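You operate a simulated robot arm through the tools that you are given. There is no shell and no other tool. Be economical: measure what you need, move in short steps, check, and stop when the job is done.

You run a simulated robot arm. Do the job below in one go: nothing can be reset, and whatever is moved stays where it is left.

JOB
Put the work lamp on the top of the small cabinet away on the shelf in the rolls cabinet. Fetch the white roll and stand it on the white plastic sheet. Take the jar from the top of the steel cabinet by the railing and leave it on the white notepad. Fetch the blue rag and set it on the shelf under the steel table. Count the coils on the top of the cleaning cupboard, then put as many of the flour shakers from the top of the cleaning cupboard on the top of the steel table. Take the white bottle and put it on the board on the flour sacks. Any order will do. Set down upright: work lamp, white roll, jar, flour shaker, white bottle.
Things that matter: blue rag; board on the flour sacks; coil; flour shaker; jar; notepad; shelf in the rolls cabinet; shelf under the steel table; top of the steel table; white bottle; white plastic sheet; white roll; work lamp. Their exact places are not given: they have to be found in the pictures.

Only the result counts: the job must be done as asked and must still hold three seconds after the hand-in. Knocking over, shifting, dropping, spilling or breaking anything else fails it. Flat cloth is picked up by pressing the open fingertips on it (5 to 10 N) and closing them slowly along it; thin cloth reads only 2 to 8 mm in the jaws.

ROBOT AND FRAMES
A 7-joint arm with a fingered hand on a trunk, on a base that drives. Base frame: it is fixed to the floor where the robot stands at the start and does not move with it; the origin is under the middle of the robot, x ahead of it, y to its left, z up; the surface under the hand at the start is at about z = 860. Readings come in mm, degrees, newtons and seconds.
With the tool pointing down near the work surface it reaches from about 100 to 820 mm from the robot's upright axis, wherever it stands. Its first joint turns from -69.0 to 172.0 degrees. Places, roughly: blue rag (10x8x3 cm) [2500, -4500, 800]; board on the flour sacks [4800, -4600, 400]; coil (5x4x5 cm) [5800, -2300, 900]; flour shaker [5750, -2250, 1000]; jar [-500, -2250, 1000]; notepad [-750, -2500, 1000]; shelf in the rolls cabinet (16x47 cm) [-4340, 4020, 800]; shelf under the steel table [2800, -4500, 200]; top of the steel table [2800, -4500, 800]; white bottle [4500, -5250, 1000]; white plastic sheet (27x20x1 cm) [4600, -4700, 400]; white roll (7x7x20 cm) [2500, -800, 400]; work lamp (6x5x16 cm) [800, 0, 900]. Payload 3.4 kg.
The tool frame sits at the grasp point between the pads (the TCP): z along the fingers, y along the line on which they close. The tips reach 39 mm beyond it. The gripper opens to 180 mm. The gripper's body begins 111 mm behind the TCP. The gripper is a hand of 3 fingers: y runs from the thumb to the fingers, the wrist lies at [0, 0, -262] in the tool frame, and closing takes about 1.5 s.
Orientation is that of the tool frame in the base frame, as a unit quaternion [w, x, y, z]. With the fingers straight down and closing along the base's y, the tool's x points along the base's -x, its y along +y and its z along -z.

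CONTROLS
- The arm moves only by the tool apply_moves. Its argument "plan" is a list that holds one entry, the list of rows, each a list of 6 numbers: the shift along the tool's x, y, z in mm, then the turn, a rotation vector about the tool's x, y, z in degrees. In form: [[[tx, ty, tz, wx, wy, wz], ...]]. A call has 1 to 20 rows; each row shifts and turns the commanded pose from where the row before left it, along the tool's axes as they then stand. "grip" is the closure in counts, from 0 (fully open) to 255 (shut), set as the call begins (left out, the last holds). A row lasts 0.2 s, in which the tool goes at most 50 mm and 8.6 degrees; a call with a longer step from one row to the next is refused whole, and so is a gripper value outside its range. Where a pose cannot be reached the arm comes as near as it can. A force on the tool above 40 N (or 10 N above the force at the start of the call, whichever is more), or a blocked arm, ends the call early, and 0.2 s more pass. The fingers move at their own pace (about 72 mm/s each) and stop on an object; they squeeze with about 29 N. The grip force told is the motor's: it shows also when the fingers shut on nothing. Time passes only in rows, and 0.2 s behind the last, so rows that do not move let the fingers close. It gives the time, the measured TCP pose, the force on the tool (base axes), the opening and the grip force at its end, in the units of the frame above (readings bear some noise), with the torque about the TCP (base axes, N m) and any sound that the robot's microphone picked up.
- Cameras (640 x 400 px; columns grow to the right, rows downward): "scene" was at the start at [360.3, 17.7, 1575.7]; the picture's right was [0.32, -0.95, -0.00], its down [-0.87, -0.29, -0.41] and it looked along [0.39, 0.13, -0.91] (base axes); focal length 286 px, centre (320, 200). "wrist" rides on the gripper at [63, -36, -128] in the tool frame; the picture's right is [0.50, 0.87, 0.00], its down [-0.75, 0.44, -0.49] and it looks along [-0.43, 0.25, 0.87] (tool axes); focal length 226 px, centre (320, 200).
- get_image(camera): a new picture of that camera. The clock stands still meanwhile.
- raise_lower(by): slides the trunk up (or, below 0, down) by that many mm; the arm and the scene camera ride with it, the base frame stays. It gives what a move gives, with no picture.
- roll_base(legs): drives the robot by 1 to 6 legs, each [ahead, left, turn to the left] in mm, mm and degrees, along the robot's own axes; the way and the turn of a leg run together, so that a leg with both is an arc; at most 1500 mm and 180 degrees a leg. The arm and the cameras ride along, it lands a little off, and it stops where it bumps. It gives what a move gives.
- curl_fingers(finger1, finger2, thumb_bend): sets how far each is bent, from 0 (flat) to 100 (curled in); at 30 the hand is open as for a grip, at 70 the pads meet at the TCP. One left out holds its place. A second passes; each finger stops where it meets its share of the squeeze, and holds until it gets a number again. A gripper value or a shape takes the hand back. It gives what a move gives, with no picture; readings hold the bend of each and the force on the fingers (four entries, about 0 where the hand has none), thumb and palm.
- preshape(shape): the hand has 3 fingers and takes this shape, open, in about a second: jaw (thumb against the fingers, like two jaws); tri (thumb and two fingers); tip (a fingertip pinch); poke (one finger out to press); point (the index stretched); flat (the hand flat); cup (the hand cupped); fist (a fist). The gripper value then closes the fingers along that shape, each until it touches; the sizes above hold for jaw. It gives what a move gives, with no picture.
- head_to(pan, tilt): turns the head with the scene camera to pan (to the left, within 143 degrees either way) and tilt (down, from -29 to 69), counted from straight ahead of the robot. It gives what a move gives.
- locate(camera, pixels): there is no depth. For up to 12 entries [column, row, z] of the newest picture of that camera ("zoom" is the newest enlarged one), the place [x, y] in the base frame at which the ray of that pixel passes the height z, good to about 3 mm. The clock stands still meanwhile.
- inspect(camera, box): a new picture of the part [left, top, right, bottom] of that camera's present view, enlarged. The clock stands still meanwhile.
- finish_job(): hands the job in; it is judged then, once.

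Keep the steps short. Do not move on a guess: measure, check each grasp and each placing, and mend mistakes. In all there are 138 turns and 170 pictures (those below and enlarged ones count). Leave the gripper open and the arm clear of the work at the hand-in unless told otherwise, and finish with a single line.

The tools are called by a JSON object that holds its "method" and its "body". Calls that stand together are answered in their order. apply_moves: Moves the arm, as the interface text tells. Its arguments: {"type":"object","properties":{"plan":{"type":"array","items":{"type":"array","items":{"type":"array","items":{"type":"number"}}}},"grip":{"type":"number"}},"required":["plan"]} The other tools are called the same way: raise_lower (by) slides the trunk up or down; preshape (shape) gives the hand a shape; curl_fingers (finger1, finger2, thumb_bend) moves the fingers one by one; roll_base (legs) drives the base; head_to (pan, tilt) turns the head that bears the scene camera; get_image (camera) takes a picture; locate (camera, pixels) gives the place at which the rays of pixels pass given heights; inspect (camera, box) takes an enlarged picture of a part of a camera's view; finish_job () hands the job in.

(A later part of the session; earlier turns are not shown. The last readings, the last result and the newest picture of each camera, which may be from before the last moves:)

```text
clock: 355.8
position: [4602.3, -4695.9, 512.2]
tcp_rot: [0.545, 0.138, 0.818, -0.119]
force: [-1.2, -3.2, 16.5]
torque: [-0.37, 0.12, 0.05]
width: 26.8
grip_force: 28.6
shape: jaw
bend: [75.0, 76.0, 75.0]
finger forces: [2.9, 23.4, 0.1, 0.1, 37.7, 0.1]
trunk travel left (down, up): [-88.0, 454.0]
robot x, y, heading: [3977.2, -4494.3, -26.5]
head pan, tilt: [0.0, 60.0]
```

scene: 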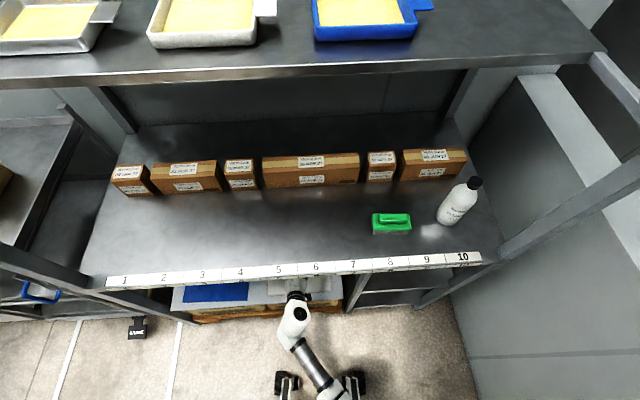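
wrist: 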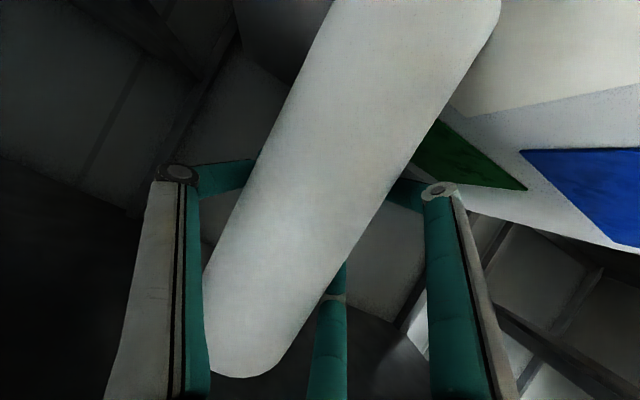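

Contact. I open and view.

{"method": "apply_moves", "body": {"plan": [[[0, 0, 0, 0, 0, 0], [0, 0, 0, 0, 0, 0], [0, 0, 0, 0, 0, 0], [0, 0, 0, 0, 0, 0], [0, 0, 0, 0, 0, 0]]], "grip": 70}}

{"method": "get_image", "body": {"camera": "wrist"}}

```text
clock: 357.0
position: [4602.2, -4696.4, 507.4]
tcp_rot: [0.542, 0.138, 0.82, -0.119]
force: [-0.1, 0.4, -0.1]
torque: [-0.02, -0.02, 0.03]
width: 130.0
grip_force: 0.1
shape: jaw
bend: [61.0, 61.0, 61.0]
finger forces: [0.1, 0.1, 0.1, 0.1, 0.0, 0.1]
trunk travel left (down, up): [-88.0, 454.0]
robot x, y, heading: [3980.2, -4494.9, -26.5]
head pan, tilt: [0.0, 60.0]
```

```text
44 pictures are left
```

wrist: 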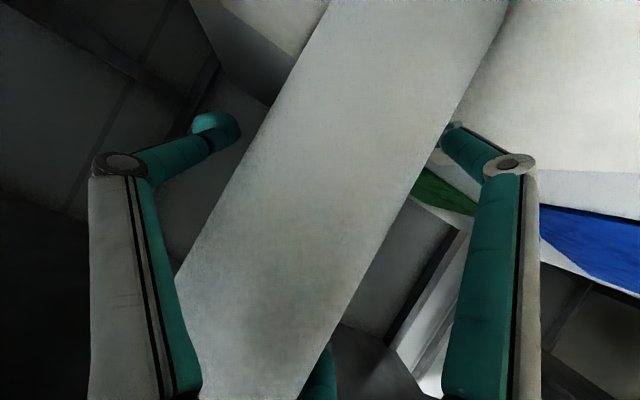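

The roll may still be settling. I wait a second and look again.

{"method": "apply_moves", "body": {"plan": [[[0, 0, 0, 0, 0, 0], [0, 0, 0, 0, 0, 0], [0, 0, 0, 0, 0, 0], [0, 0, 0, 0, 0, 0], [0, 0, 0, 0, 0, 0]]], "grip": 30}}

{"method": "get_image", "body": {"camera": "wrist"}}

```text
clock: 358.2
position: [4601.6, -4695.3, 509.2]
tcp_rot: [0.543, 0.137, 0.82, -0.118]
force: [0.0, 0.6, -1.3]
torque: [0.05, -0.01, -0.01]
width: 158.4
grip_force: 0.1
shape: jaw
bend: [47.0, 47.0, 47.0]
finger forces: [0.0, 0.0, 0.0, 0.1, 0.0, 0.1]
trunk travel left (down, up): [-88.0, 454.0]
robot x, y, heading: [3980.1, -4493.7, -26.6]
head pan, tilt: [0.0, 60.0]
```

```text
43 pictures are left
```

wrist: 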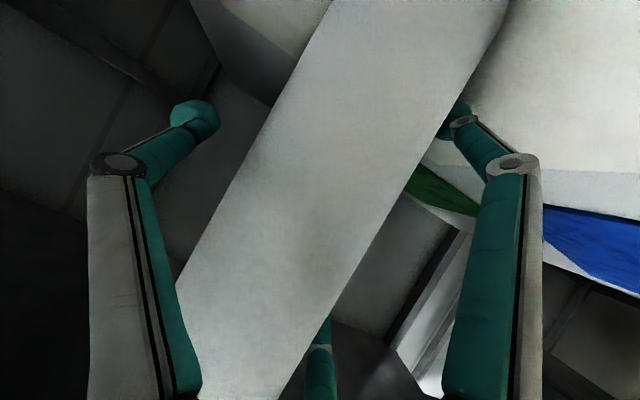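

It is static with no force on the hand, so it stands. I withdraw slowly straight back and check.

{"method": "roll_base", "body": {"legs": [[-60, -4, 0]]}}

{"method": "get_image", "body": {"camera": "wrist"}}

```text
clock: 359.2
position: [4544.9, -4670.2, 508.2]
tcp_rot: [0.542, 0.138, 0.82, -0.119]
force: [-0.7, -0.4, -0.2]
torque: [0.0, -0.01, -0.03]
width: 158.7
grip_force: 0.1
shape: jaw
bend: [47.0, 47.0, 47.0]
finger forces: [0.0, 0.0, 0.0, 0.0, 0.1, 0.1]
trunk travel left (down, up): [-88.0, 454.0]
robot x, y, heading: [3924.7, -4470.2, -26.4]
head pan, tilt: [0.0, 60.0]
```

```text
42 pictures are left
```

wrist: 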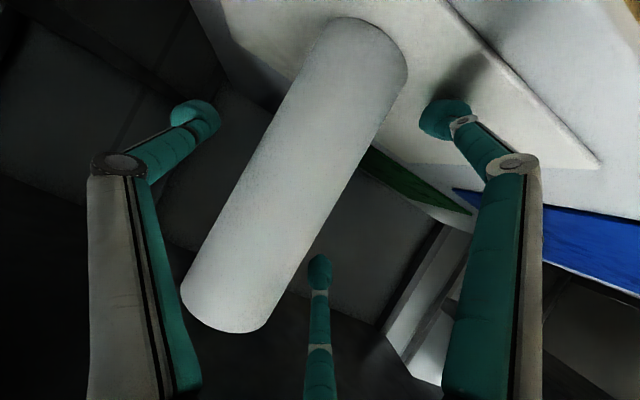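

The roll stands on the white sheet. Next the bottle: I back off, raise the trunk, turn toward it and look.

{"method": "roll_base", "body": {"legs": [[-250, 0, 0]]}}

{"method": "raise_lower", "body": {"by": 440}}

{"method": "roll_base", "body": {"legs": [[0, 0, -32.6], [220, 80, 0]]}}

{"method": "head_to", "body": {"pan": 0, "tilt": 55}}

{"method": "get_image", "body": {"camera": "scene"}}

```text
clock: 361.0
position: [4323.8, -4563.1, 510.5]
tcp_rot: [0.544, 0.138, 0.819, -0.119]
force: [0.4, -0.5, -0.4]
torque: [0.01, -0.03, 0.02]
width: 158.5
grip_force: 0.0
shape: jaw
bend: [47.0, 47.0, 47.0]
finger forces: [0.0, 0.0, 0.0, 0.0, 0.1, 0.0]
trunk travel left (down, up): [-88.0, 454.0]
robot x, y, heading: [3704.8, -4357.0, -26.7]
head pan, tilt: [0.0, 60.0]
```

```text
refused: 440 is not a number from -400 to 400
```

```text
clock: 364.3
position: [4296.7, -5009.1, 512.1]
tcp_rot: [0.49, 0.363, 0.746, -0.267]
force: [-0.2, 0.1, 0.7]
torque: [0.02, -0.03, 0.02]
width: 158.7
grip_force: 0.1
shape: jaw
bend: [47.0, 47.0, 47.0]
finger forces: [0.1, 0.0, 0.0, 0.0, 0.0, 0.0]
trunk travel left (down, up): [-88.0, 454.0]
robot x, y, heading: [3884.3, -4503.6, -59.0]
head pan, tilt: [0.0, 60.0]
```

```text
clock: 364.9
position: [4298.2, -5009.8, 513.9]
tcp_rot: [0.49, 0.361, 0.747, -0.268]
force: [0.5, 0.3, -0.3]
torque: [0.01, 0.0, 0.0]
width: 158.8
grip_force: 0.0
shape: jaw
bend: [47.0, 47.0, 47.0]
finger forces: [0.0, 0.1, 0.0, 0.1, 0.0, 0.0]
trunk travel left (down, up): [-88.0, 454.0]
robot x, y, heading: [3887.1, -4509.7, -59.2]
head pan, tilt: [0.0, 55.0]
```

```text
41 pictures are left
```

scene: 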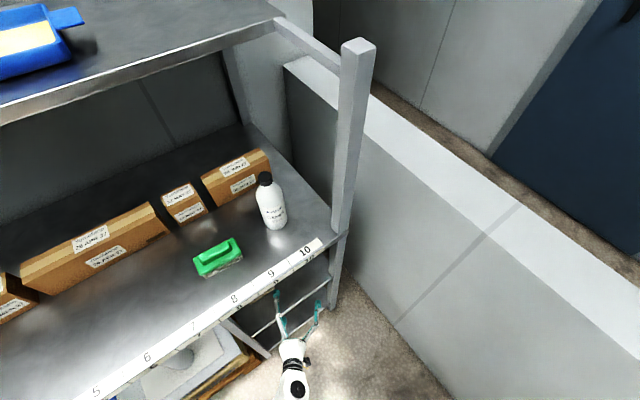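

I locate bottle, post and brush; then back off, raise and re-approach.

{"method": "locate", "body": {"camera": "scene", "pixels": [[277, 228, 850], [264, 176, 1050], [340, 236, 850], [235, 265, 850], [322, 240, 850], [332, 228, 850]]}}

{"method": "inspect", "body": {"camera": "scene", "box": [220, 160, 360, 250]}}

{"method": "roll_base", "body": {"legs": [[-220, 0, 0]]}}

{"method": "raise_lower", "body": {"by": 400}}

```text
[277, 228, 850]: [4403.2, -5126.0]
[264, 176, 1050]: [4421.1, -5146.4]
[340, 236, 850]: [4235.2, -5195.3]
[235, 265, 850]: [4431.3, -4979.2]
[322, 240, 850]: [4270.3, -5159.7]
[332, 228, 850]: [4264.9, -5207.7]
```

```text
4.44 times, centred on (290, 205) of scene
```

zoom: 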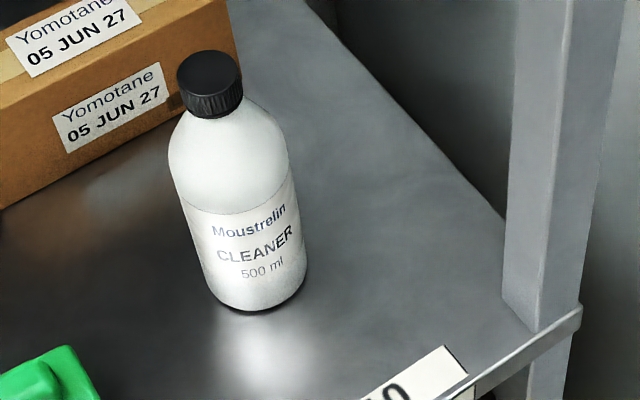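

```text
clock: 366.6
position: [4186.6, -4819.8, 513.2]
tcp_rot: [0.49, 0.361, 0.747, -0.268]
force: [0.0, 0.5, -0.5]
torque: [0.0, -0.02, 0.02]
width: 158.4
grip_force: 0.1
shape: jaw
bend: [47.0, 47.0, 47.0]
finger forces: [0.0, 0.0, 0.0, 0.0, 0.0, 0.0]
trunk travel left (down, up): [-88.0, 454.0]
robot x, y, heading: [3772.9, -4318.2, -58.9]
head pan, tilt: [0.0, 55.0]
```

```text
clock: 370.5
position: [4185.6, -4817.5, 915.5]
tcp_rot: [0.491, 0.36, 0.747, -0.269]
force: [0.1, -0.4, -0.6]
torque: [-0.02, -0.02, 0.02]
width: 158.4
grip_force: 0.0
shape: jaw
bend: [47.0, 47.0, 47.0]
finger forces: [0.0, 0.0, 0.0, 0.1, 0.1, 0.0]
trunk travel left (down, up): [-488.0, 54.0]
robot x, y, heading: [3774.2, -4317.1, -58.9]
head pan, tilt: [0.0, 55.0]
```

Bottle centre ≈ (4423,-5146), 68 mm wide, on the tool line. I raise 25 mm, preclose, drive 310 in, and check with the wrist camera.

{"method": "raise_lower", "body": {"by": 22}}

{"method": "apply_moves", "body": {"plan": [[[0, 0, 0, 0, 0, 0], [0, 0, 0, 0, 0, 0]]], "grip": 80}}

{"method": "roll_base", "body": {"legs": [[309, 24, 0]]}}

{"method": "get_image", "body": {"camera": "wrist"}}

```text
clock: 371.1
position: [4186.2, -4818.3, 936.8]
tcp_rot: [0.491, 0.36, 0.746, -0.269]
force: [-1.4, 0.7, 0.2]
torque: [0.01, 0.01, -0.02]
width: 158.6
grip_force: 0.1
shape: jaw
bend: [47.0, 47.0, 47.0]
finger forces: [0.0, 0.0, 0.0, 0.1, 0.0, 0.0]
trunk travel left (down, up): [-510.0, 32.0]
robot x, y, heading: [3773.7, -4315.2, -59.3]
head pan, tilt: [0.0, 55.0]
```

```text
clock: 371.8
position: [4185.9, -4817.2, 938.8]
tcp_rot: [0.491, 0.36, 0.746, -0.269]
force: [0.1, 0.2, 0.3]
torque: [-0.03, -0.02, 0.03]
width: 123.9
grip_force: 0.0
shape: jaw
bend: [64.0, 64.0, 64.0]
finger forces: [0.1, 0.1, 0.1, 0.0, 0.0, 0.0]
trunk travel left (down, up): [-510.0, 32.0]
robot x, y, heading: [3770.6, -4316.7, -58.8]
head pan, tilt: [0.0, 55.0]
```

```text
clock: 373.8
position: [4360.7, -5071.6, 937.6]
tcp_rot: [0.49, 0.362, 0.745, -0.27]
force: [0.1, 0.8, -0.2]
torque: [0.0, -0.08, 0.04]
width: 123.7
grip_force: 0.1
shape: jaw
bend: [64.0, 64.0, 64.0]
finger forces: [0.0, 0.1, 0.0, 0.1, 0.1, 0.1]
trunk travel left (down, up): [-510.0, 32.0]
robot x, y, heading: [3950.2, -4566.5, -59.3]
head pan, tilt: [0.0, 55.0]
```

```text
39 pictures are left
```

wrist: 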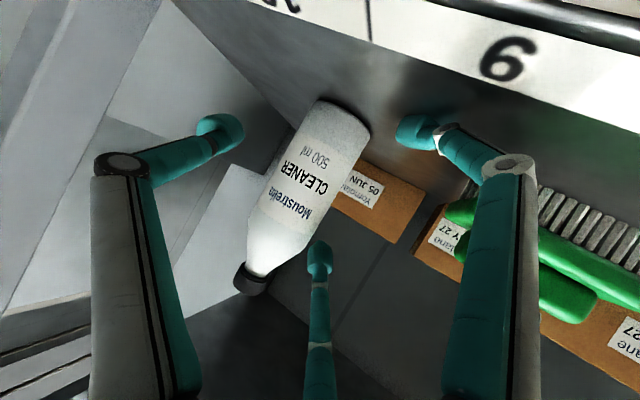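

By apparent size the bottle is 50–90 mm ahead. I go 45 mm forward and re-check.

{"method": "apply_moves", "body": {"plan": [[[-8, 0, 21, 0, 0, 0], [-8, 0, 21, 0, 0, 0], [0, 0, 0, 0, 0, 0]]]}}

{"method": "get_image", "body": {"camera": "wrist"}}

```text
clock: 374.6
position: [4385.5, -5106.7, 937.1]
tcp_rot: [0.491, 0.362, 0.745, -0.271]
force: [0.4, -0.4, -0.2]
torque: [0.01, -0.01, 0.0]
width: 124.0
grip_force: 0.0
shape: jaw
bend: [64.0, 64.0, 64.0]
finger forces: [0.1, 0.2, 0.1, 0.0, 0.0, 0.0]
trunk travel left (down, up): [-510.0, 32.0]
robot x, y, heading: [3949.2, -4566.3, -59.0]
head pan, tilt: [0.0, 55.0]
```

```text
38 pictures are left
```

wrist: 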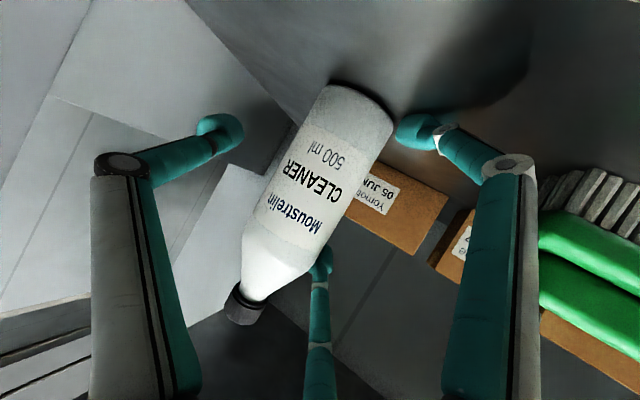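

I advance 32 mm more and close.

{"method": "apply_moves", "body": {"plan": [[[-6, 0, 15, 0, 0, 0], [-6, 0, 15, 0, 0, 0], [0, 0, 0, 0, 0, 0]]]}}

{"method": "apply_moves", "body": {"plan": [[[0, 0, 0, 0, 0, 0], [0, 0, 0, 0, 0, 0], [0, 0, 0, 0, 0, 0], [0, 0, 0, 0, 0, 0], [0, 0, 0, 0, 0, 0], [0, 0, 0, 0, 0, 0], [0, 0, 0, 0, 0, 0]]], "grip": 255}}

{"method": "get_image", "body": {"camera": "wrist"}}

```text
clock: 375.4
position: [4407.2, -5133.3, 936.8]
tcp_rot: [0.491, 0.361, 0.745, -0.27]
force: [1.4, 0.2, 0.2]
torque: [0.06, -0.01, 0.0]
width: 124.2
grip_force: 0.1
shape: jaw
bend: [63.0, 64.0, 64.0]
finger forces: [0.7, 0.0, 0.0, 0.0, 0.0, 0.0]
trunk travel left (down, up): [-510.0, 32.0]
robot x, y, heading: [3952.6, -4568.3, -59.2]
head pan, tilt: [0.0, 55.0]
```

```text
clock: 377.0
position: [4406.8, -5134.0, 939.2]
tcp_rot: [0.492, 0.361, 0.744, -0.271]
force: [1.2, -5.0, 8.1]
torque: [-0.04, -0.23, -0.03]
width: 37.0
grip_force: 29.0
shape: jaw
bend: [76.0, 74.0, 73.0]
finger forces: [18.7, 26.9, 0.0, 0.0, 33.8, 0.0]
trunk travel left (down, up): [-510.0, 32.0]
robot x, y, heading: [3949.1, -4566.8, -59.4]
head pan, tilt: [0.0, 55.0]
```

```text
37 pictures are left
```

wrist: 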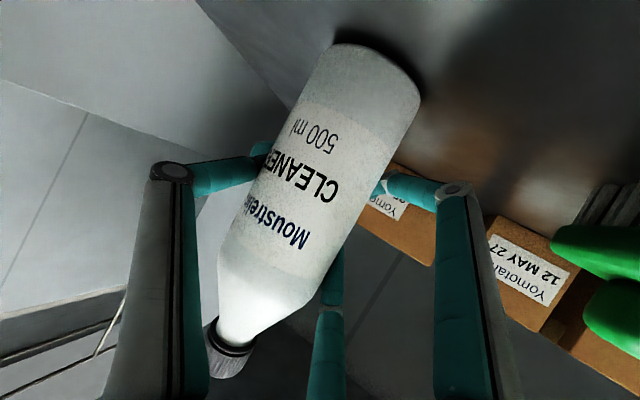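

All three fingers hold. I lift 30 mm by trunk and 40 by arm, and check.

{"method": "raise_lower", "body": {"by": 30}}

{"method": "apply_moves", "body": {"plan": [[[-20, 0, -8, 0, 0, 0], [-20, 0, -8, 0, 0, 0]]]}}

{"method": "get_image", "body": {"camera": "wrist"}}

```text
clock: 377.8
position: [4407.1, -5133.4, 965.3]
tcp_rot: [0.489, 0.362, 0.746, -0.271]
force: [1.1, -0.5, -4.8]
torque: [0.01, -0.03, 0.02]
width: 35.4
grip_force: 28.8
shape: jaw
bend: [75.0, 74.0, 73.0]
finger forces: [0.0, 38.9, 0.1, 0.0, 32.2, 0.0]
trunk travel left (down, up): [-540.0, 2.0]
robot x, y, heading: [3951.1, -4569.6, -59.4]
head pan, tilt: [0.0, 55.0]
```

```text
clock: 378.4
position: [4408.2, -5131.5, 1009.2]
tcp_rot: [0.49, 0.362, 0.745, -0.27]
force: [0.4, 0.2, -5.1]
torque: [-0.01, -0.04, 0.0]
width: 35.1
grip_force: 29.6
shape: jaw
bend: [75.0, 74.0, 73.0]
finger forces: [0.1, 38.9, 0.1, 0.1, 32.4, 0.1]
trunk travel left (down, up): [-540.0, 2.0]
robot x, y, heading: [3951.9, -4567.2, -59.4]
head pan, tilt: [0.0, 55.0]
```

```text
36 pictures are left
```

wrist: 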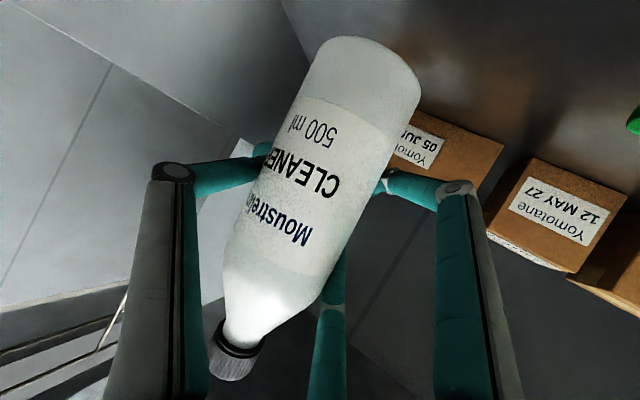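

Bottle held and lifted. I back out, turn to face the board, lower the trunk, and look.

{"method": "roll_base", "body": {"legs": [[-450, 0, 0], [0, 0, 31.9]]}}

{"method": "raise_lower", "body": {"by": -400}}

{"method": "raise_lower", "body": {"by": -70}}

{"method": "head_to", "body": {"pan": 0, "tilt": 48}}

{"method": "inspect", "body": {"camera": "scene", "box": [180, 240, 420, 400]}}

```text
clock: 382.7
position: [4406.1, -4423.0, 1009.9]
tcp_rot: [0.545, 0.147, 0.815, -0.128]
force: [-0.2, -0.4, -4.9]
torque: [0.03, -0.03, 0.02]
width: 34.5
grip_force: 28.6
shape: jaw
bend: [75.0, 74.0, 73.0]
finger forces: [0.1, 38.4, 0.0, 0.0, 32.8, 0.0]
trunk travel left (down, up): [-540.0, 2.0]
robot x, y, heading: [3721.6, -4179.6, -28.0]
head pan, tilt: [0.0, 55.0]
```

```text
clock: 386.5
position: [4404.9, -4421.8, 611.8]
tcp_rot: [0.546, 0.146, 0.815, -0.128]
force: [-0.4, 0.7, -4.6]
torque: [0.02, -0.05, 0.0]
width: 34.6
grip_force: 28.9
shape: jaw
bend: [75.0, 74.0, 73.0]
finger forces: [0.0, 38.6, 0.1, 0.1, 32.8, 0.0]
trunk travel left (down, up): [-140.0, 402.0]
robot x, y, heading: [3723.4, -4180.3, -28.0]
head pan, tilt: [0.0, 55.0]
```

```text
clock: 387.6
position: [4404.1, -4421.9, 541.4]
tcp_rot: [0.547, 0.147, 0.814, -0.128]
force: [0.4, 0.2, -5.1]
torque: [0.03, -0.04, 0.0]
width: 34.6
grip_force: 29.3
shape: jaw
bend: [75.0, 74.0, 73.0]
finger forces: [0.0, 38.6, 0.0, 0.0, 32.9, 0.1]
trunk travel left (down, up): [-70.0, 472.0]
robot x, y, heading: [3720.4, -4182.7, -27.9]
head pan, tilt: [0.0, 55.0]
```

```text
clock: 388.2
position: [4403.9, -4422.0, 541.5]
tcp_rot: [0.546, 0.146, 0.815, -0.128]
force: [0.0, 0.6, -4.7]
torque: [0.03, -0.03, 0.03]
width: 34.6
grip_force: 29.1
shape: jaw
bend: [75.0, 74.0, 73.0]
finger forces: [0.0, 38.6, 0.1, 0.0, 32.8, 0.0]
trunk travel left (down, up): [-70.0, 472.0]
robot x, y, heading: [3722.2, -4177.2, -28.2]
head pan, tilt: [0.0, 48.0]
```

```text
2.50 times, centred on (300, 320) of scene
```

zoom: 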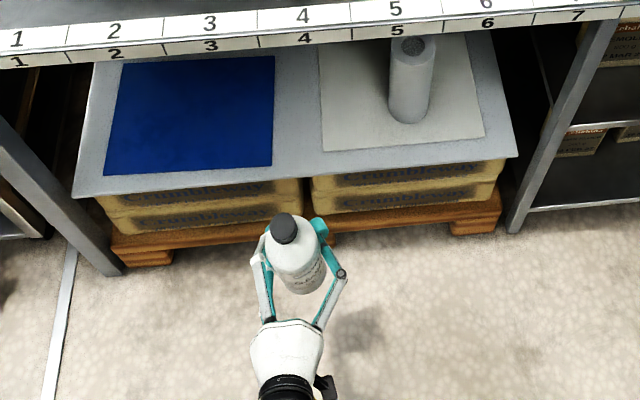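

I locate the gap between the sheets and the bottle's cap.

{"method": "locate", "body": {"camera": "zoom", "pixels": [[272, 167, 400], [324, 151, 400], [273, 60, 400], [319, 50, 400], [300, 186, 400], [284, 229, 660], [302, 283, 455]]}}

```text
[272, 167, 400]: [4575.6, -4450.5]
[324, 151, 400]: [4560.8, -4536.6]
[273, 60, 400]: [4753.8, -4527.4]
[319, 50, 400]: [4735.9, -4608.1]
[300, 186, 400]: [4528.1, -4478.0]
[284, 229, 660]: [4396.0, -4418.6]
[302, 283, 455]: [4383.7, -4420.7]
```

Gap centreline known; target bottle axis (4609,-4511). I drive 233/20 in and check.

{"method": "roll_base", "body": {"legs": [[233, 20, 0]]}}

{"method": "head_to", "body": {"pan": 0, "tilt": 58}}

{"method": "inspect", "body": {"camera": "scene", "box": [180, 240, 420, 400]}}

```text
clock: 390.0
position: [4621.9, -4516.2, 540.0]
tcp_rot: [0.546, 0.148, 0.814, -0.129]
force: [0.0, 0.2, -4.8]
torque: [0.03, -0.07, -0.01]
width: 34.6
grip_force: 29.2
shape: jaw
bend: [75.0, 74.0, 73.0]
finger forces: [0.0, 38.6, 0.0, 0.0, 32.8, 0.0]
trunk travel left (down, up): [-70.0, 472.0]
robot x, y, heading: [3940.9, -4269.5, -27.8]
head pan, tilt: [0.0, 48.0]
```

```text
clock: 390.7
position: [4619.5, -4516.0, 543.2]
tcp_rot: [0.547, 0.147, 0.814, -0.129]
force: [0.2, -0.3, -5.8]
torque: [0.02, -0.03, -0.02]
width: 34.6
grip_force: 28.9
shape: jaw
bend: [75.0, 74.0, 73.0]
finger forces: [0.1, 38.9, 0.0, 0.0, 32.9, 0.0]
trunk travel left (down, up): [-70.0, 472.0]
robot x, y, heading: [3942.3, -4273.0, -28.2]
head pan, tilt: [0.0, 58.0]
```

```text
2.50 times, centred on (300, 320) of scene
```

zoom: 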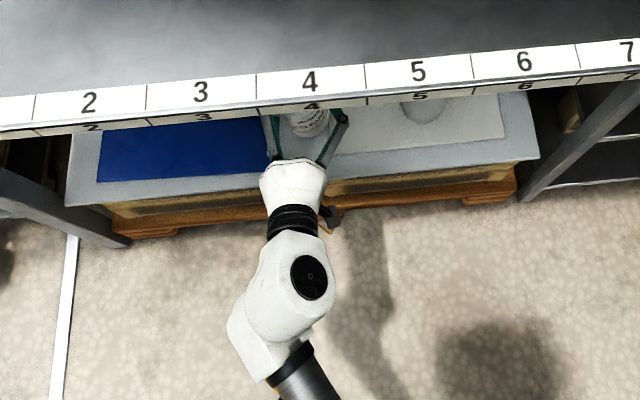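

Placed as planned. I lower until contact.

{"method": "raise_lower", "body": {"by": -44}}

{"method": "raise_lower", "body": {"by": -4}}

{"method": "raise_lower", "body": {"by": -4}}

{"method": "raise_lower", "body": {"by": -3}}

```text
clock: 391.6
position: [4619.7, -4515.6, 500.4]
tcp_rot: [0.548, 0.147, 0.813, -0.13]
force: [0.4, -0.3, -3.8]
torque: [0.04, -0.04, -0.03]
width: 34.4
grip_force: 29.3
shape: jaw
bend: [75.0, 74.0, 73.0]
finger forces: [0.0, 38.7, 0.0, 0.0, 33.0, 0.0]
trunk travel left (down, up): [-26.0, 516.0]
robot x, y, heading: [3939.4, -4274.0, -28.0]
head pan, tilt: [0.0, 58.0]
```

```text
clock: 392.1
position: [4621.1, -4515.6, 496.7]
tcp_rot: [0.547, 0.147, 0.814, -0.129]
force: [0.1, 0.3, -4.9]
torque: [0.03, -0.01, 0.02]
width: 34.3
grip_force: 28.8
shape: jaw
bend: [75.0, 74.0, 73.0]
finger forces: [0.1, 38.7, 0.1, 0.0, 33.0, 0.0]
trunk travel left (down, up): [-22.0, 520.0]
robot x, y, heading: [3934.3, -4273.8, -28.0]
head pan, tilt: [0.0, 58.0]
```

```text
clock: 392.7
position: [4620.3, -4514.2, 490.8]
tcp_rot: [0.547, 0.147, 0.814, -0.129]
force: [-0.7, 0.5, -5.9]
torque: [0.05, -0.06, -0.01]
width: 34.3
grip_force: 29.3
shape: jaw
bend: [75.0, 74.0, 73.0]
finger forces: [0.0, 38.5, 0.1, 0.0, 33.0, 0.0]
trunk travel left (down, up): [-18.0, 524.0]
robot x, y, heading: [3944.5, -4271.4, -28.3]
head pan, tilt: [0.0, 58.0]
```

```text
clock: 393.2
position: [4620.6, -4515.3, 488.4]
tcp_rot: [0.547, 0.146, 0.814, -0.128]
force: [0.0, -0.5, -5.1]
torque: [0.03, -0.04, -0.01]
width: 34.5
grip_force: 29.1
shape: jaw
bend: [75.0, 74.0, 73.0]
finger forces: [0.0, 38.7, 0.1, 0.0, 33.1, 0.0]
trunk travel left (down, up): [-15.0, 527.0]
robot x, y, heading: [3942.3, -4272.5, -28.0]
head pan, tilt: [0.0, 58.0]
```

{"method": "raise_lower", "body": {"by": -4}}

{"method": "raise_lower", "body": {"by": -4}}

{"method": "raise_lower", "body": {"by": -3}}

{"method": "apply_moves", "body": {"plan": [[[3, 0, 1, 0, 0, 0], [0, 0, 0, 0, 0, 0]]]}}

```text
clock: 393.7
position: [4619.6, -4514.8, 485.7]
tcp_rot: [0.547, 0.147, 0.814, -0.129]
force: [0.0, 1.3, -1.6]
torque: [0.07, 0.02, -0.03]
width: 34.4
grip_force: 28.7
shape: jaw
bend: [75.0, 74.0, 73.0]
finger forces: [0.1, 38.3, 0.1, 0.0, 33.0, 0.0]
trunk travel left (down, up): [-11.0, 531.0]
robot x, y, heading: [3939.0, -4273.5, -28.1]
head pan, tilt: [0.0, 58.0]
```

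```text
clock: 394.2
position: [4620.4, -4516.3, 483.4]
tcp_rot: [0.549, 0.147, 0.813, -0.129]
force: [1.1, -1.4, 11.1]
torque: [0.03, -0.13, -0.01]
width: 34.4
grip_force: 29.0
shape: jaw
bend: [76.0, 74.0, 73.0]
finger forces: [0.0, 34.5, 0.0, 0.1, 34.2, 0.0]
trunk travel left (down, up): [-7.0, 535.0]
robot x, y, heading: [3937.8, -4273.6, -28.1]
head pan, tilt: [0.0, 58.0]
```

```text
clock: 394.8
position: [4619.7, -4515.8, 481.9]
tcp_rot: [0.549, 0.146, 0.813, -0.128]
force: [0.5, -3.5, 22.2]
torque: [-0.1, -0.13, 0.04]
width: 34.3
grip_force: 29.6
shape: jaw
bend: [76.0, 74.0, 73.0]
finger forces: [18.3, 31.6, 0.0, 0.0, 36.3, 0.0]
trunk travel left (down, up): [-4.0, 538.0]
robot x, y, heading: [3941.1, -4269.9, -27.9]
head pan, tilt: [0.0, 58.0]
```

```text
clock: 395.4
position: [4618.4, -4515.9, 479.2]
tcp_rot: [0.55, 0.147, 0.812, -0.129]
force: [-1.6, -3.1, 27.2]
torque: [-0.19, -0.23, -0.02]
width: 34.0
grip_force: 28.8
shape: jaw
bend: [76.0, 74.0, 73.0]
finger forces: [18.0, 29.1, 0.0, 0.1, 36.1, 0.0]
trunk travel left (down, up): [-4.0, 538.0]
robot x, y, heading: [3941.6, -4270.6, -28.2]
head pan, tilt: [0.0, 58.0]
```

Seated. I open wide, back out straight, and look.

{"method": "apply_moves", "body": {"plan": [[[0, 0, 0, 0, 0, 0], [0, 0, 0, 0, 0, 0], [0, 0, 0, 0, 0, 0], [0, 0, 0, 0, 0, 0], [0, 0, 0, 0, 0, 0], [0, 0, 0, 0, 0, 0]]], "grip": 30}}

{"method": "roll_base", "body": {"legs": [[-100, -10, 0], [-250, 0, 0]]}}

{"method": "head_to", "body": {"pan": 0, "tilt": 46}}

{"method": "get_image", "body": {"camera": "scene"}}

```text
clock: 396.8
position: [4619.2, -4515.7, 475.0]
tcp_rot: [0.547, 0.147, 0.814, -0.129]
force: [0.4, -4.0, 8.3]
torque: [-0.01, -0.21, -0.07]
width: 153.5
grip_force: 0.1
shape: jaw
bend: [56.0, 47.0, 47.0]
finger forces: [8.8, 0.0, 0.0, 0.1, 0.0, 0.1]
trunk travel left (down, up): [-4.0, 538.0]
robot x, y, heading: [3937.6, -4269.2, -28.1]
head pan, tilt: [0.0, 58.0]
```

```text
clock: 399.3
position: [4307.4, -4362.5, 473.8]
tcp_rot: [0.546, 0.148, 0.814, -0.13]
force: [0.5, 0.3, 0.4]
torque: [0.0, 0.02, 0.0]
width: 158.9
grip_force: 0.1
shape: jaw
bend: [47.0, 47.0, 47.0]
finger forces: [0.0, 0.0, 0.1, 0.0, 0.0, 0.1]
trunk travel left (down, up): [-4.0, 538.0]
robot x, y, heading: [3628.2, -4118.0, -28.0]
head pan, tilt: [0.0, 58.0]
```

```text
clock: 400.1
position: [4305.0, -4361.9, 477.4]
tcp_rot: [0.549, 0.149, 0.812, -0.131]
force: [-0.1, 0.1, -0.5]
torque: [0.0, -0.01, -0.05]
width: 158.7
grip_force: 0.1
shape: jaw
bend: [47.0, 47.0, 47.0]
finger forces: [0.0, 0.0, 0.0, 0.0, 0.0, 0.0]
trunk travel left (down, up): [-4.0, 538.0]
robot x, y, heading: [3627.7, -4117.9, -28.4]
head pan, tilt: [0.0, 46.0]
```

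```text
33 pictures are left
```

scene: 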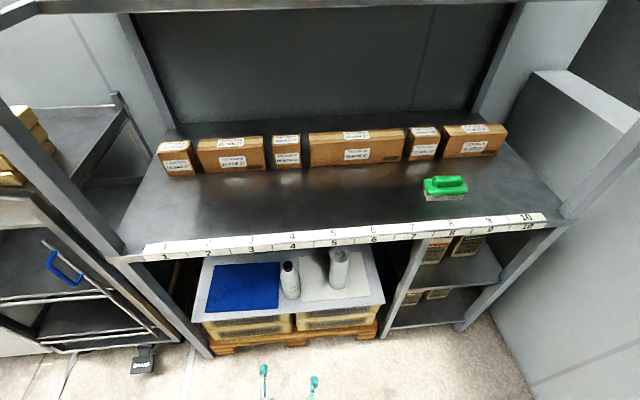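

Bottle and roll stand well. Next the rag: I raise the trunk, point the hand down, drive back to the steel table, and look.

{"method": "raise_lower", "body": {"by": 400}}

{"method": "raise_lower", "body": {"by": 110}}

{"method": "apply_moves", "body": {"plan": [[[0, 0, 0, 0, 8.4, 0], [0, 0, 0, 0, 8.4, 0], [0, 0, 0, 0, 8.4, 0], [0, 0, 0, 0, 8.4, 0], [0, 0, 0, 0, 8.4, 0], [0, 0, 0, 0, 8.4, 0], [0, 0, 0, 0, 8.4, 0], [0, 0, 0, 0, 8.4, 0]]], "grip": 0}}

{"method": "roll_base", "body": {"legs": [[-995, 0, 0], [0, 0, -71]]}}

{"method": "head_to", "body": {"pan": -5, "tilt": 42}}

{"method": "get_image", "body": {"camera": "scene"}}

{"method": "get_image", "body": {"camera": "wrist"}}

```text
clock: 403.9
position: [4306.6, -4362.8, 876.4]
tcp_rot: [0.548, 0.148, 0.813, -0.131]
force: [0.2, 0.6, -0.8]
torque: [-0.02, 0.0, -0.01]
width: 158.3
grip_force: 0.0
shape: jaw
bend: [47.0, 47.0, 47.0]
finger forces: [0.1, 0.0, 0.0, 0.1, 0.1, 0.1]
trunk travel left (down, up): [-404.0, 138.0]
robot x, y, heading: [3628.4, -4116.8, -28.3]
head pan, tilt: [0.0, 46.0]
```

```text
clock: 405.3
position: [4304.7, -4362.6, 986.9]
tcp_rot: [0.547, 0.149, 0.813, -0.131]
force: [-0.1, -0.1, -0.2]
torque: [-0.02, -0.01, -0.01]
width: 158.6
grip_force: 0.0
shape: jaw
bend: [47.0, 47.0, 47.0]
finger forces: [0.1, 0.1, 0.1, 0.0, 0.0, 0.0]
trunk travel left (down, up): [-514.0, 28.0]
robot x, y, heading: [3626.6, -4120.3, -28.1]
head pan, tilt: [0.0, 46.0]
```

```text
clock: 407.1
position: [4304.5, -4358.7, 987.9]
tcp_rot: [0.04, 0.191, 0.98, -0.034]
force: [0.0, -0.2, 0.1]
torque: [-0.02, 0.03, -0.02]
width: 179.8
grip_force: 0.0
shape: jaw
bend: [30.0, 30.0, 30.0]
finger forces: [0.0, 0.1, 0.0, 0.0, 0.0, 0.1]
out of reach, approached as far as the arm can: row 8
trunk travel left (down, up): [-514.0, 28.0]
robot x, y, heading: [3626.2, -4117.8, -28.2]
head pan, tilt: [0.0, 46.0]
```

```text
clock: 415.4
position: [2738.2, -4358.1, 987.0]
tcp_rot: [0.013, 0.728, 0.683, -0.05]
force: [-0.2, -0.7, -0.6]
torque: [0.0, -0.01, 0.0]
width: 179.9
grip_force: 0.0
shape: jaw
bend: [30.0, 30.0, 30.0]
finger forces: [0.0, 0.0, 0.1, 0.0, 0.1, 0.1]
trunk travel left (down, up): [-514.0, 28.0]
robot x, y, heading: [2754.1, -3639.6, -99.9]
head pan, tilt: [0.0, 46.0]
```

```text
clock: 416.0
position: [2739.7, -4358.4, 987.3]
tcp_rot: [0.013, 0.729, 0.683, -0.05]
force: [0.2, -0.7, -0.2]
torque: [-0.01, 0.04, -0.01]
width: 180.0
grip_force: 0.1
shape: jaw
bend: [30.0, 30.0, 30.0]
finger forces: [0.0, 0.1, 0.0, 0.0, 0.0, 0.1]
trunk travel left (down, up): [-514.0, 28.0]
robot x, y, heading: [2756.1, -3641.4, -99.7]
head pan, tilt: [-5.0, 42.0]
```

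```text
32 pictures are left
```

scene: 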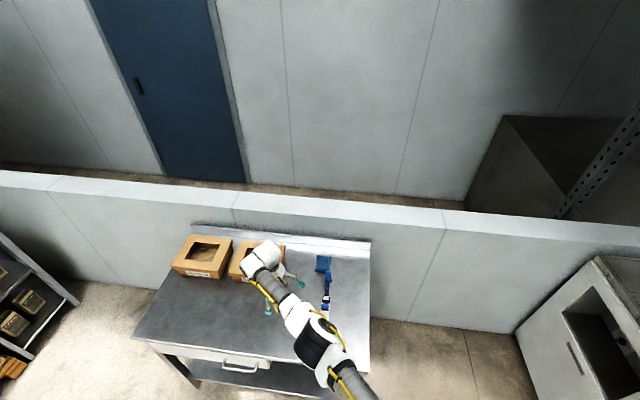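

```text
31 pictures are left
```

wrist: 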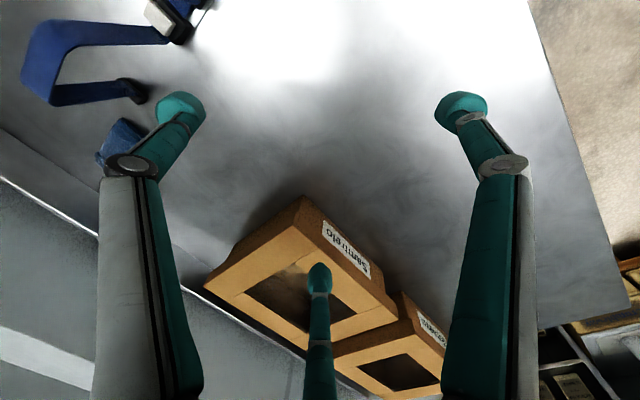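

I zoom on the blue things and locate points on the table.

{"method": "inspect", "body": {"camera": "scene", "box": [290, 240, 370, 300]}}

{"method": "locate", "body": {"camera": "scene", "pixels": [[322, 262, 815], [323, 264, 800], [370, 240, 800], [369, 374, 800], [135, 337, 800], [268, 360, 800], [250, 372, 200], [325, 392, 200], [285, 258, 860]]}}

{"method": "locate", "body": {"camera": "wrist", "pixels": [[122, 142, 815], [130, 90, 815]]}}

```text
6.67 times, centred on (330, 270) of scene
```

zoom: 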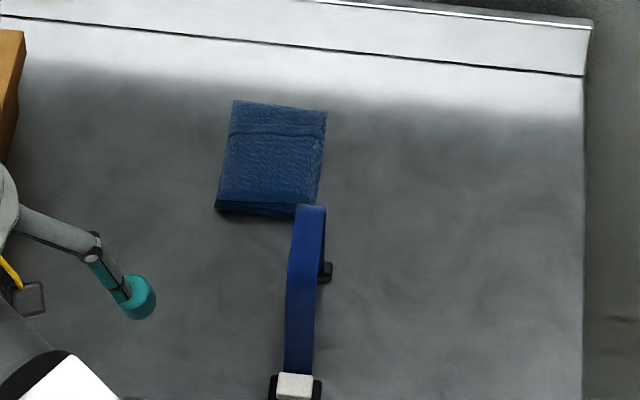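

```text
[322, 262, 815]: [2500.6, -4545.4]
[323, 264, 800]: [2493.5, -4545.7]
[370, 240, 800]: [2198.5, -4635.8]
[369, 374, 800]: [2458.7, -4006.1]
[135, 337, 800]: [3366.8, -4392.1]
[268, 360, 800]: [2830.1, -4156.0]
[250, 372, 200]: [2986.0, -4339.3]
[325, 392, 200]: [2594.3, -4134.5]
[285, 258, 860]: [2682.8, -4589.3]
```

```text
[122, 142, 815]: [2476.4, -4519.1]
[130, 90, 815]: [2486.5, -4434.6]
```

The rag is a folded cloth at (2499,-4548); the blue caliper lies just before it. I turn and strafe so the hand comes over it, level and rotate the tool, and look.

{"method": "roll_base", "body": {"legs": [[0, 0, 32.7], [13, -696, 0]]}}

{"method": "apply_moves", "body": {"plan": [[[0, 0, 0, -3.2, 5, 0], [0, 0, 0, 0, 0, 7.5], [0, 0, 0, 0, 0, 7.5], [0, 0, 0, 0, 0, 7.5], [0, 0, 0, 0, 0, 7.5], [0, 0, 0, 0, 0, 7.5], [0, 0, 0, 0, 0, 7.5], [0, 0, 30, 0, 0, 0]]], "grip": 50}}

{"method": "get_image", "body": {"camera": "wrist"}}

```text
clock: 421.5
position: [2484.9, -4532.6, 989.9]
tcp_rot: [0.027, 0.508, 0.859, -0.048]
force: [0.9, 0.6, 0.2]
torque: [-0.03, 0.04, -0.01]
width: 180.0
grip_force: 0.1
shape: jaw
bend: [30.0, 30.0, 30.0]
finger forces: [0.1, 0.0, 0.0, 0.1, 0.1, 0.1]
trunk travel left (down, up): [-514.0, 28.0]
robot x, y, heading: [2112.5, -3927.0, -67.6]
head pan, tilt: [-5.0, 42.0]
```

```text
clock: 423.3
position: [2489.2, -4519.8, 966.0]
tcp_rot: [0.027, 0.795, 0.606, -0.012]
force: [0.5, 1.4, 0.0]
torque: [-0.01, 0.02, 0.01]
width: 144.7
grip_force: 0.1
shape: jaw
bend: [55.0, 55.0, 55.0]
finger forces: [0.0, 0.1, 0.1, 0.0, 0.1, 0.0]
out of reach, approached as far as the arm can: row 1, 8
trunk travel left (down, up): [-514.0, 28.0]
robot x, y, heading: [2109.2, -3925.3, -67.5]
head pan, tilt: [-5.0, 42.0]
```

```text
29 pictures are left
```

wrist: 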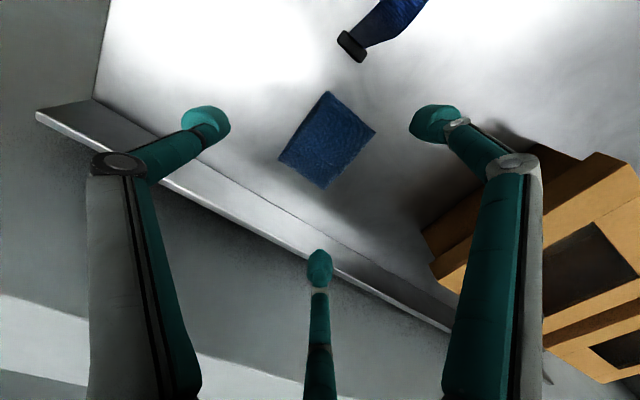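

Rag centre is about 14 mm off in tool y. I correct, lower by trunk to z≈845, close along it, lift, and check.

{"method": "apply_moves", "body": {"plan": [[[-4, 14, 0, 0, 0, 0], [0, 0, 0, 0, 0, 0]]]}}

{"method": "raise_lower", "body": {"by": -122}}

{"method": "apply_moves", "body": {"plan": [[[0, 0, 0, 0, 0, 0], [0, 0, 0, 0, 0, 0], [0, 0, 0, 0, 0, 0], [0, 0, 0, 0, 0, 0], [0, 0, 0, 0, 0, 0], [0, 0, 0, 0, 0, 0], [0, 0, 0, 0, 0, 0], [0, 0, 0, 0, 0, 0], [0, 0, 0, 0, 0, 0]]], "grip": 255}}

{"method": "raise_lower", "body": {"by": 140}}

{"method": "get_image", "body": {"camera": "wrist"}}

```text
clock: 423.9
position: [2478.3, -4526.6, 966.2]
tcp_rot: [0.027, 0.796, 0.605, -0.011]
force: [-1.0, -0.4, 0.0]
torque: [0.05, -0.02, 0.0]
width: 144.8
grip_force: 0.1
shape: jaw
bend: [55.0, 55.0, 55.0]
finger forces: [0.0, 0.1, 0.0, 0.0, 0.0, 0.0]
out of reach, approached as far as the arm can: row 1
trunk travel left (down, up): [-514.0, 28.0]
robot x, y, heading: [2106.1, -3922.7, -67.7]
head pan, tilt: [-5.0, 42.0]
```

```text
clock: 425.2
position: [2487.2, -4524.6, 860.4]
tcp_rot: [0.036, 0.793, 0.608, -0.014]
force: [-4.2, 1.7, 23.1]
torque: [1.31, -0.43, 0.22]
width: 142.7
grip_force: 0.0
shape: jaw
bend: [59.0, 55.0, 55.0]
finger forces: [18.0, 0.0, 0.0, 0.1, 4.2, 0.0]
trunk travel left (down, up): [-399.0, 144.0]
robot x, y, heading: [2107.9, -3925.5, -67.3]
head pan, tilt: [-5.0, 42.0]
stopped: the force on the tool passed its limit at 46 N (the readings are from after the stop); the commanded pose is now the measured one
```

```text
clock: 427.2
position: [2484.7, -4523.4, 859.6]
tcp_rot: [0.035, 0.793, 0.608, -0.013]
force: [-6.7, 0.6, 27.9]
torque: [0.89, 0.89, 0.14]
width: 92.6
grip_force: 29.1
shape: jaw
bend: [64.0, 73.0, 71.0]
finger forces: [38.9, 25.8, 0.1, 0.0, 35.7, 0.1]
trunk travel left (down, up): [-399.0, 144.0]
robot x, y, heading: [2111.9, -3923.4, -67.7]
head pan, tilt: [-5.0, 42.0]
```

```text
clock: 428.9
position: [2489.1, -4525.8, 996.2]
tcp_rot: [0.033, 0.794, 0.607, -0.014]
force: [0.3, -1.1, -0.1]
torque: [-0.01, 0.02, -0.01]
width: 91.5
grip_force: 29.4
shape: jaw
bend: [63.0, 72.0, 71.0]
finger forces: [32.6, 25.8, 0.0, 0.1, 22.3, 0.0]
trunk travel left (down, up): [-539.0, 4.0]
robot x, y, heading: [2108.1, -3925.7, -67.3]
head pan, tilt: [-5.0, 42.0]
```

```text
28 pictures are left
```

wrist: 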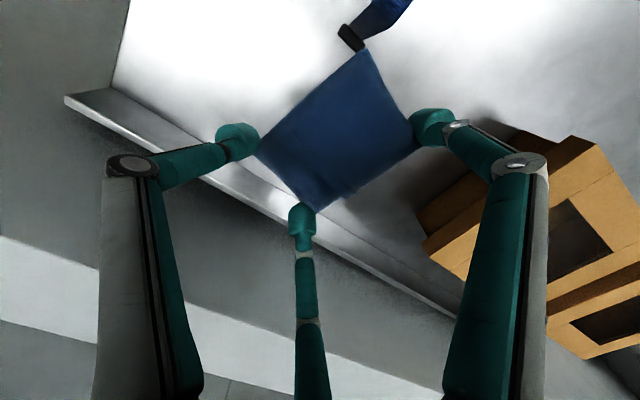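

The rag is held as a pad. I drive to the table's front, turn, pitch the hand forward, lower, and look at the shelf.

{"method": "roll_base", "body": {"legs": [[-155, 1168, 0], [0, 0, -50.2]]}}

{"method": "apply_moves", "body": {"plan": [[[0, 0, 0, 0, 0, -8.4], [0, 0, 0, 0, 0, -8.4], [0, 0, 0, 0, 0, -8.4], [0, 0, 0, 0, 0, -8.4], [0, 0, 0, 0, 0, -8.4], [0, 0, 0, 0, -8.4, 0], [0, 0, 0, 0, -8.4, 0], [0, 0, 0, 0, -8.4, 0], [0, 0, 0, 0, -8.4, 0], [0, 0, 0, 0, -8.4, 0], [0, 0, 0, 0, -8.4, 0], [0, 0, 0, 0, -8.4, 0], [0, 0, 0, 0, -8.4, 0]]]}}

{"method": "raise_lower", "body": {"by": -400}}

{"method": "raise_lower", "body": {"by": -135}}

{"method": "apply_moves", "body": {"plan": [[[38, 0, 16, 0, 0, 0], [38, 0, 16, 0, 0, 0], [38, 0, 16, 0, 0, 0], [38, 0, 16, 0, 0, 0]]]}}

{"method": "head_to", "body": {"pan": 0, "tilt": 45}}

{"method": "get_image", "body": {"camera": "scene"}}

{"method": "get_image", "body": {"camera": "wrist"}}

```text
clock: 437.1
position: [2914.9, -4010.2, 998.2]
tcp_rot: [0.023, 0.977, 0.208, -0.028]
force: [0.5, 0.5, -0.8]
torque: [-0.04, -0.03, 0.02]
width: 90.9
grip_force: 28.7
shape: jaw
bend: [63.0, 72.0, 71.0]
finger forces: [32.5, 25.7, 0.0, 0.0, 21.7, 0.1]
trunk travel left (down, up): [-539.0, 4.0]
robot x, y, heading: [3140.7, -3335.6, -118.0]
head pan, tilt: [-5.0, 42.0]
```

```text
clock: 439.9
position: [2922.6, -4014.1, 998.6]
tcp_rot: [0.011, 0.838, 0.544, -0.037]
force: [-0.7, 0.1, -0.1]
torque: [0.01, 0.03, 0.0]
width: 90.6
grip_force: 29.2
shape: jaw
bend: [63.0, 72.0, 71.0]
finger forces: [32.5, 25.8, 0.0, 0.1, 21.5, 0.1]
out of reach, approached as far as the arm can: row 6, 7, 8, 9, 10, 11, 12, 13
trunk travel left (down, up): [-539.0, 4.0]
robot x, y, heading: [3143.0, -3337.1, -118.2]
head pan, tilt: [-5.0, 42.0]
```

```text
clock: 443.8
position: [2919.3, -4010.9, 600.6]
tcp_rot: [0.012, 0.838, 0.544, -0.037]
force: [0.5, 0.2, -0.3]
torque: [-0.04, 0.02, -0.03]
width: 90.5
grip_force: 29.2
shape: jaw
bend: [63.0, 72.0, 71.0]
finger forces: [32.4, 26.0, 0.0, 0.0, 21.3, 0.0]
trunk travel left (down, up): [-139.0, 404.0]
robot x, y, heading: [3137.6, -3339.6, -118.1]
head pan, tilt: [-5.0, 42.0]
```

```text
clock: 445.4
position: [2920.0, -4011.2, 467.0]
tcp_rot: [0.012, 0.838, 0.544, -0.039]
force: [0.7, -0.2, -0.1]
torque: [-0.03, 0.03, -0.05]
width: 90.2
grip_force: 29.0
shape: jaw
bend: [63.0, 72.0, 71.0]
finger forces: [32.3, 26.1, 0.0, 0.0, 21.2, 0.0]
trunk travel left (down, up): [-4.0, 539.0]
robot x, y, heading: [3136.5, -3339.1, -118.1]
head pan, tilt: [-5.0, 42.0]
```

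```text
clock: 446.4
position: [2976.4, -3875.8, 389.0]
tcp_rot: [0.012, 0.838, 0.544, -0.036]
force: [-0.3, 0.1, -0.9]
torque: [-0.01, 0.0, -0.01]
width: 90.1
grip_force: 28.8
shape: jaw
bend: [63.0, 72.0, 71.0]
finger forces: [32.3, 26.0, 0.0, 0.0, 21.0, 0.1]
trunk travel left (down, up): [-4.0, 539.0]
robot x, y, heading: [3137.3, -3335.3, -118.3]
head pan, tilt: [-5.0, 42.0]
```

```text
clock: 447.1
position: [2976.4, -3875.4, 389.6]
tcp_rot: [0.011, 0.837, 0.545, -0.035]
force: [0.0, 0.0, -0.2]
torque: [0.0, -0.02, -0.02]
width: 90.0
grip_force: 29.0
shape: jaw
bend: [63.0, 72.0, 71.0]
finger forces: [32.3, 26.2, 0.0, 0.1, 21.0, 0.0]
trunk travel left (down, up): [-4.0, 539.0]
robot x, y, heading: [3140.3, -3337.7, -118.1]
head pan, tilt: [0.0, 45.0]
```

```text
27 pictures are left
```

scene: 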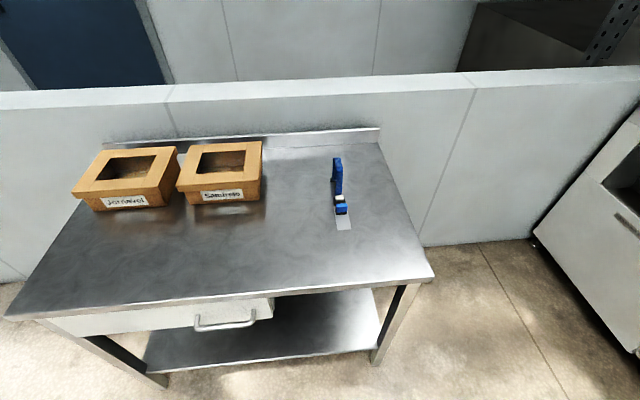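

```text
26 pictures are left
```

wrist: 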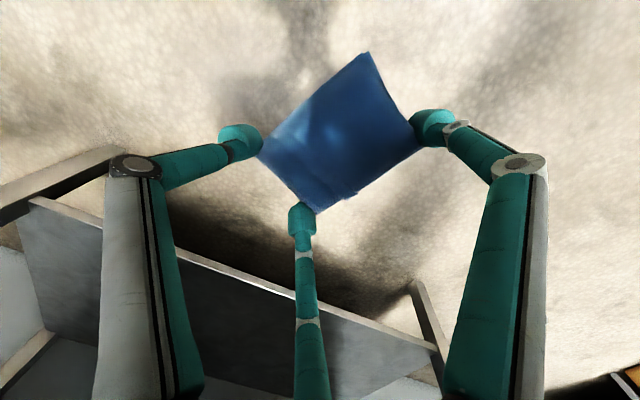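

The pitch was out of reach up there. I locate the shelf, move 100 forward, and pitch the hand here at the low height.

{"method": "locate", "body": {"camera": "scene", "pixels": [[310, 328, 200], [310, 353, 200], [378, 348, 200], [150, 371, 200], [433, 278, 800], [10, 316, 800]]}}

{"method": "apply_moves", "body": {"plan": [[[-35, 0, 0, 0, 0, 0], [-35, 0, 0, 0, 0, 0], [-30, 0, 0, 0, 0, 0], [0, 0, 0, 0, -8.4, 0], [0, 0, 0, 0, -8.4, 0], [0, 0, 0, 0, -8.4, 0], [0, 0, 0, 0, -8.4, 0], [0, 0, 0, 0, -8.4, 0], [0, 0, 0, 0, -8.4, 0], [0, 0, 0, 0, -8.4, 0], [0, 0, 0, 0, 0, 0]]]}}

{"method": "get_image", "body": {"camera": "wrist"}}

```text
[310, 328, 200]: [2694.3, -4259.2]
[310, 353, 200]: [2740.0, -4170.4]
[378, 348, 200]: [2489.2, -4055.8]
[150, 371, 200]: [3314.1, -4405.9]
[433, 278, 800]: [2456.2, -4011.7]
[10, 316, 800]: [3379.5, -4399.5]
```

```text
clock: 449.4
position: [2937.8, -3965.7, 396.5]
tcp_rot: [0.277, 0.712, 0.469, -0.443]
force: [0.2, -0.2, 0.1]
torque: [0.01, -0.01, -0.01]
width: 88.5
grip_force: 28.9
shape: jaw
bend: [63.0, 72.0, 71.0]
finger forces: [32.0, 26.2, 0.0, 0.0, 19.9, 0.0]
trunk travel left (down, up): [-4.0, 539.0]
robot x, y, heading: [3138.7, -3339.2, -118.3]
head pan, tilt: [0.0, 45.0]
```

```text
25 pictures are left
```

wrist: 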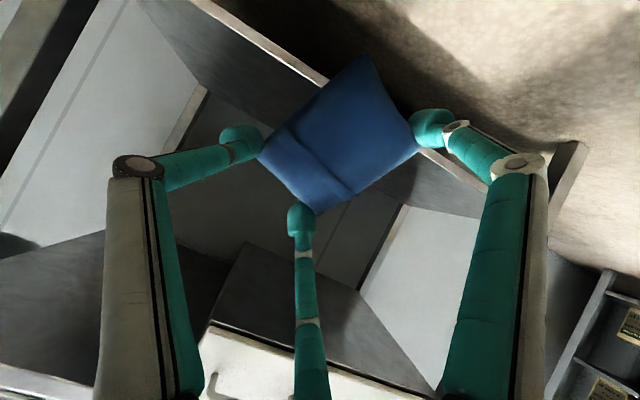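

Pitched 27°. I lower to z≈300, drive 400 in under the table, open, back out, and look.

{"method": "apply_moves", "body": {"plan": [[[28.5, 0, 14.5, 0, 0, 0], [28.5, 0, 14.5, 0, 0, 0], [28.5, 0, 14.5, 0, 0, 0]]]}}

{"method": "roll_base", "body": {"legs": [[397, 26, 0]]}}

{"method": "get_image", "body": {"camera": "wrist"}}

```text
clock: 450.2
position: [2936.4, -3965.3, 303.1]
tcp_rot: [0.278, 0.712, 0.468, -0.444]
force: [-0.2, 0.0, -0.5]
torque: [0.03, 0.0, 0.0]
width: 88.7
grip_force: 29.1
shape: jaw
bend: [63.0, 72.0, 71.0]
finger forces: [31.8, 26.0, 0.1, 0.1, 19.7, 0.1]
trunk travel left (down, up): [-4.0, 539.0]
robot x, y, heading: [3141.3, -3338.2, -118.1]
head pan, tilt: [0.0, 45.0]
```

```text
clock: 452.7
position: [2770.4, -4324.3, 303.8]
tcp_rot: [0.277, 0.712, 0.468, -0.444]
force: [-0.8, -0.5, 7.1]
torque: [0.14, 0.11, -0.03]
width: 85.6
grip_force: 29.3
shape: jaw
bend: [65.0, 72.0, 72.0]
finger forces: [30.6, 28.2, 0.0, 0.1, 18.5, 0.1]
trunk travel left (down, up): [-4.0, 539.0]
robot x, y, heading: [2981.1, -3697.6, -118.0]
head pan, tilt: [0.0, 45.0]
```

```text
24 pictures are left
```

wrist: 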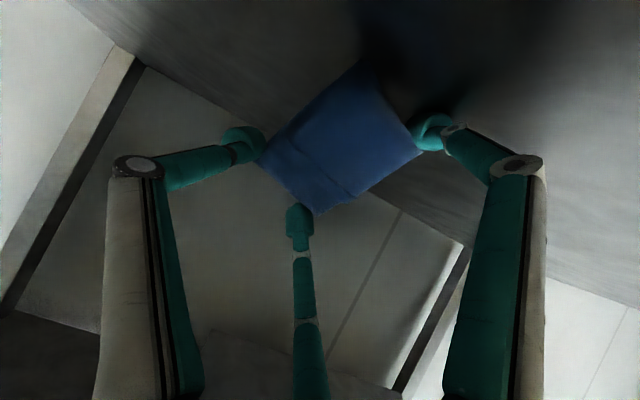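

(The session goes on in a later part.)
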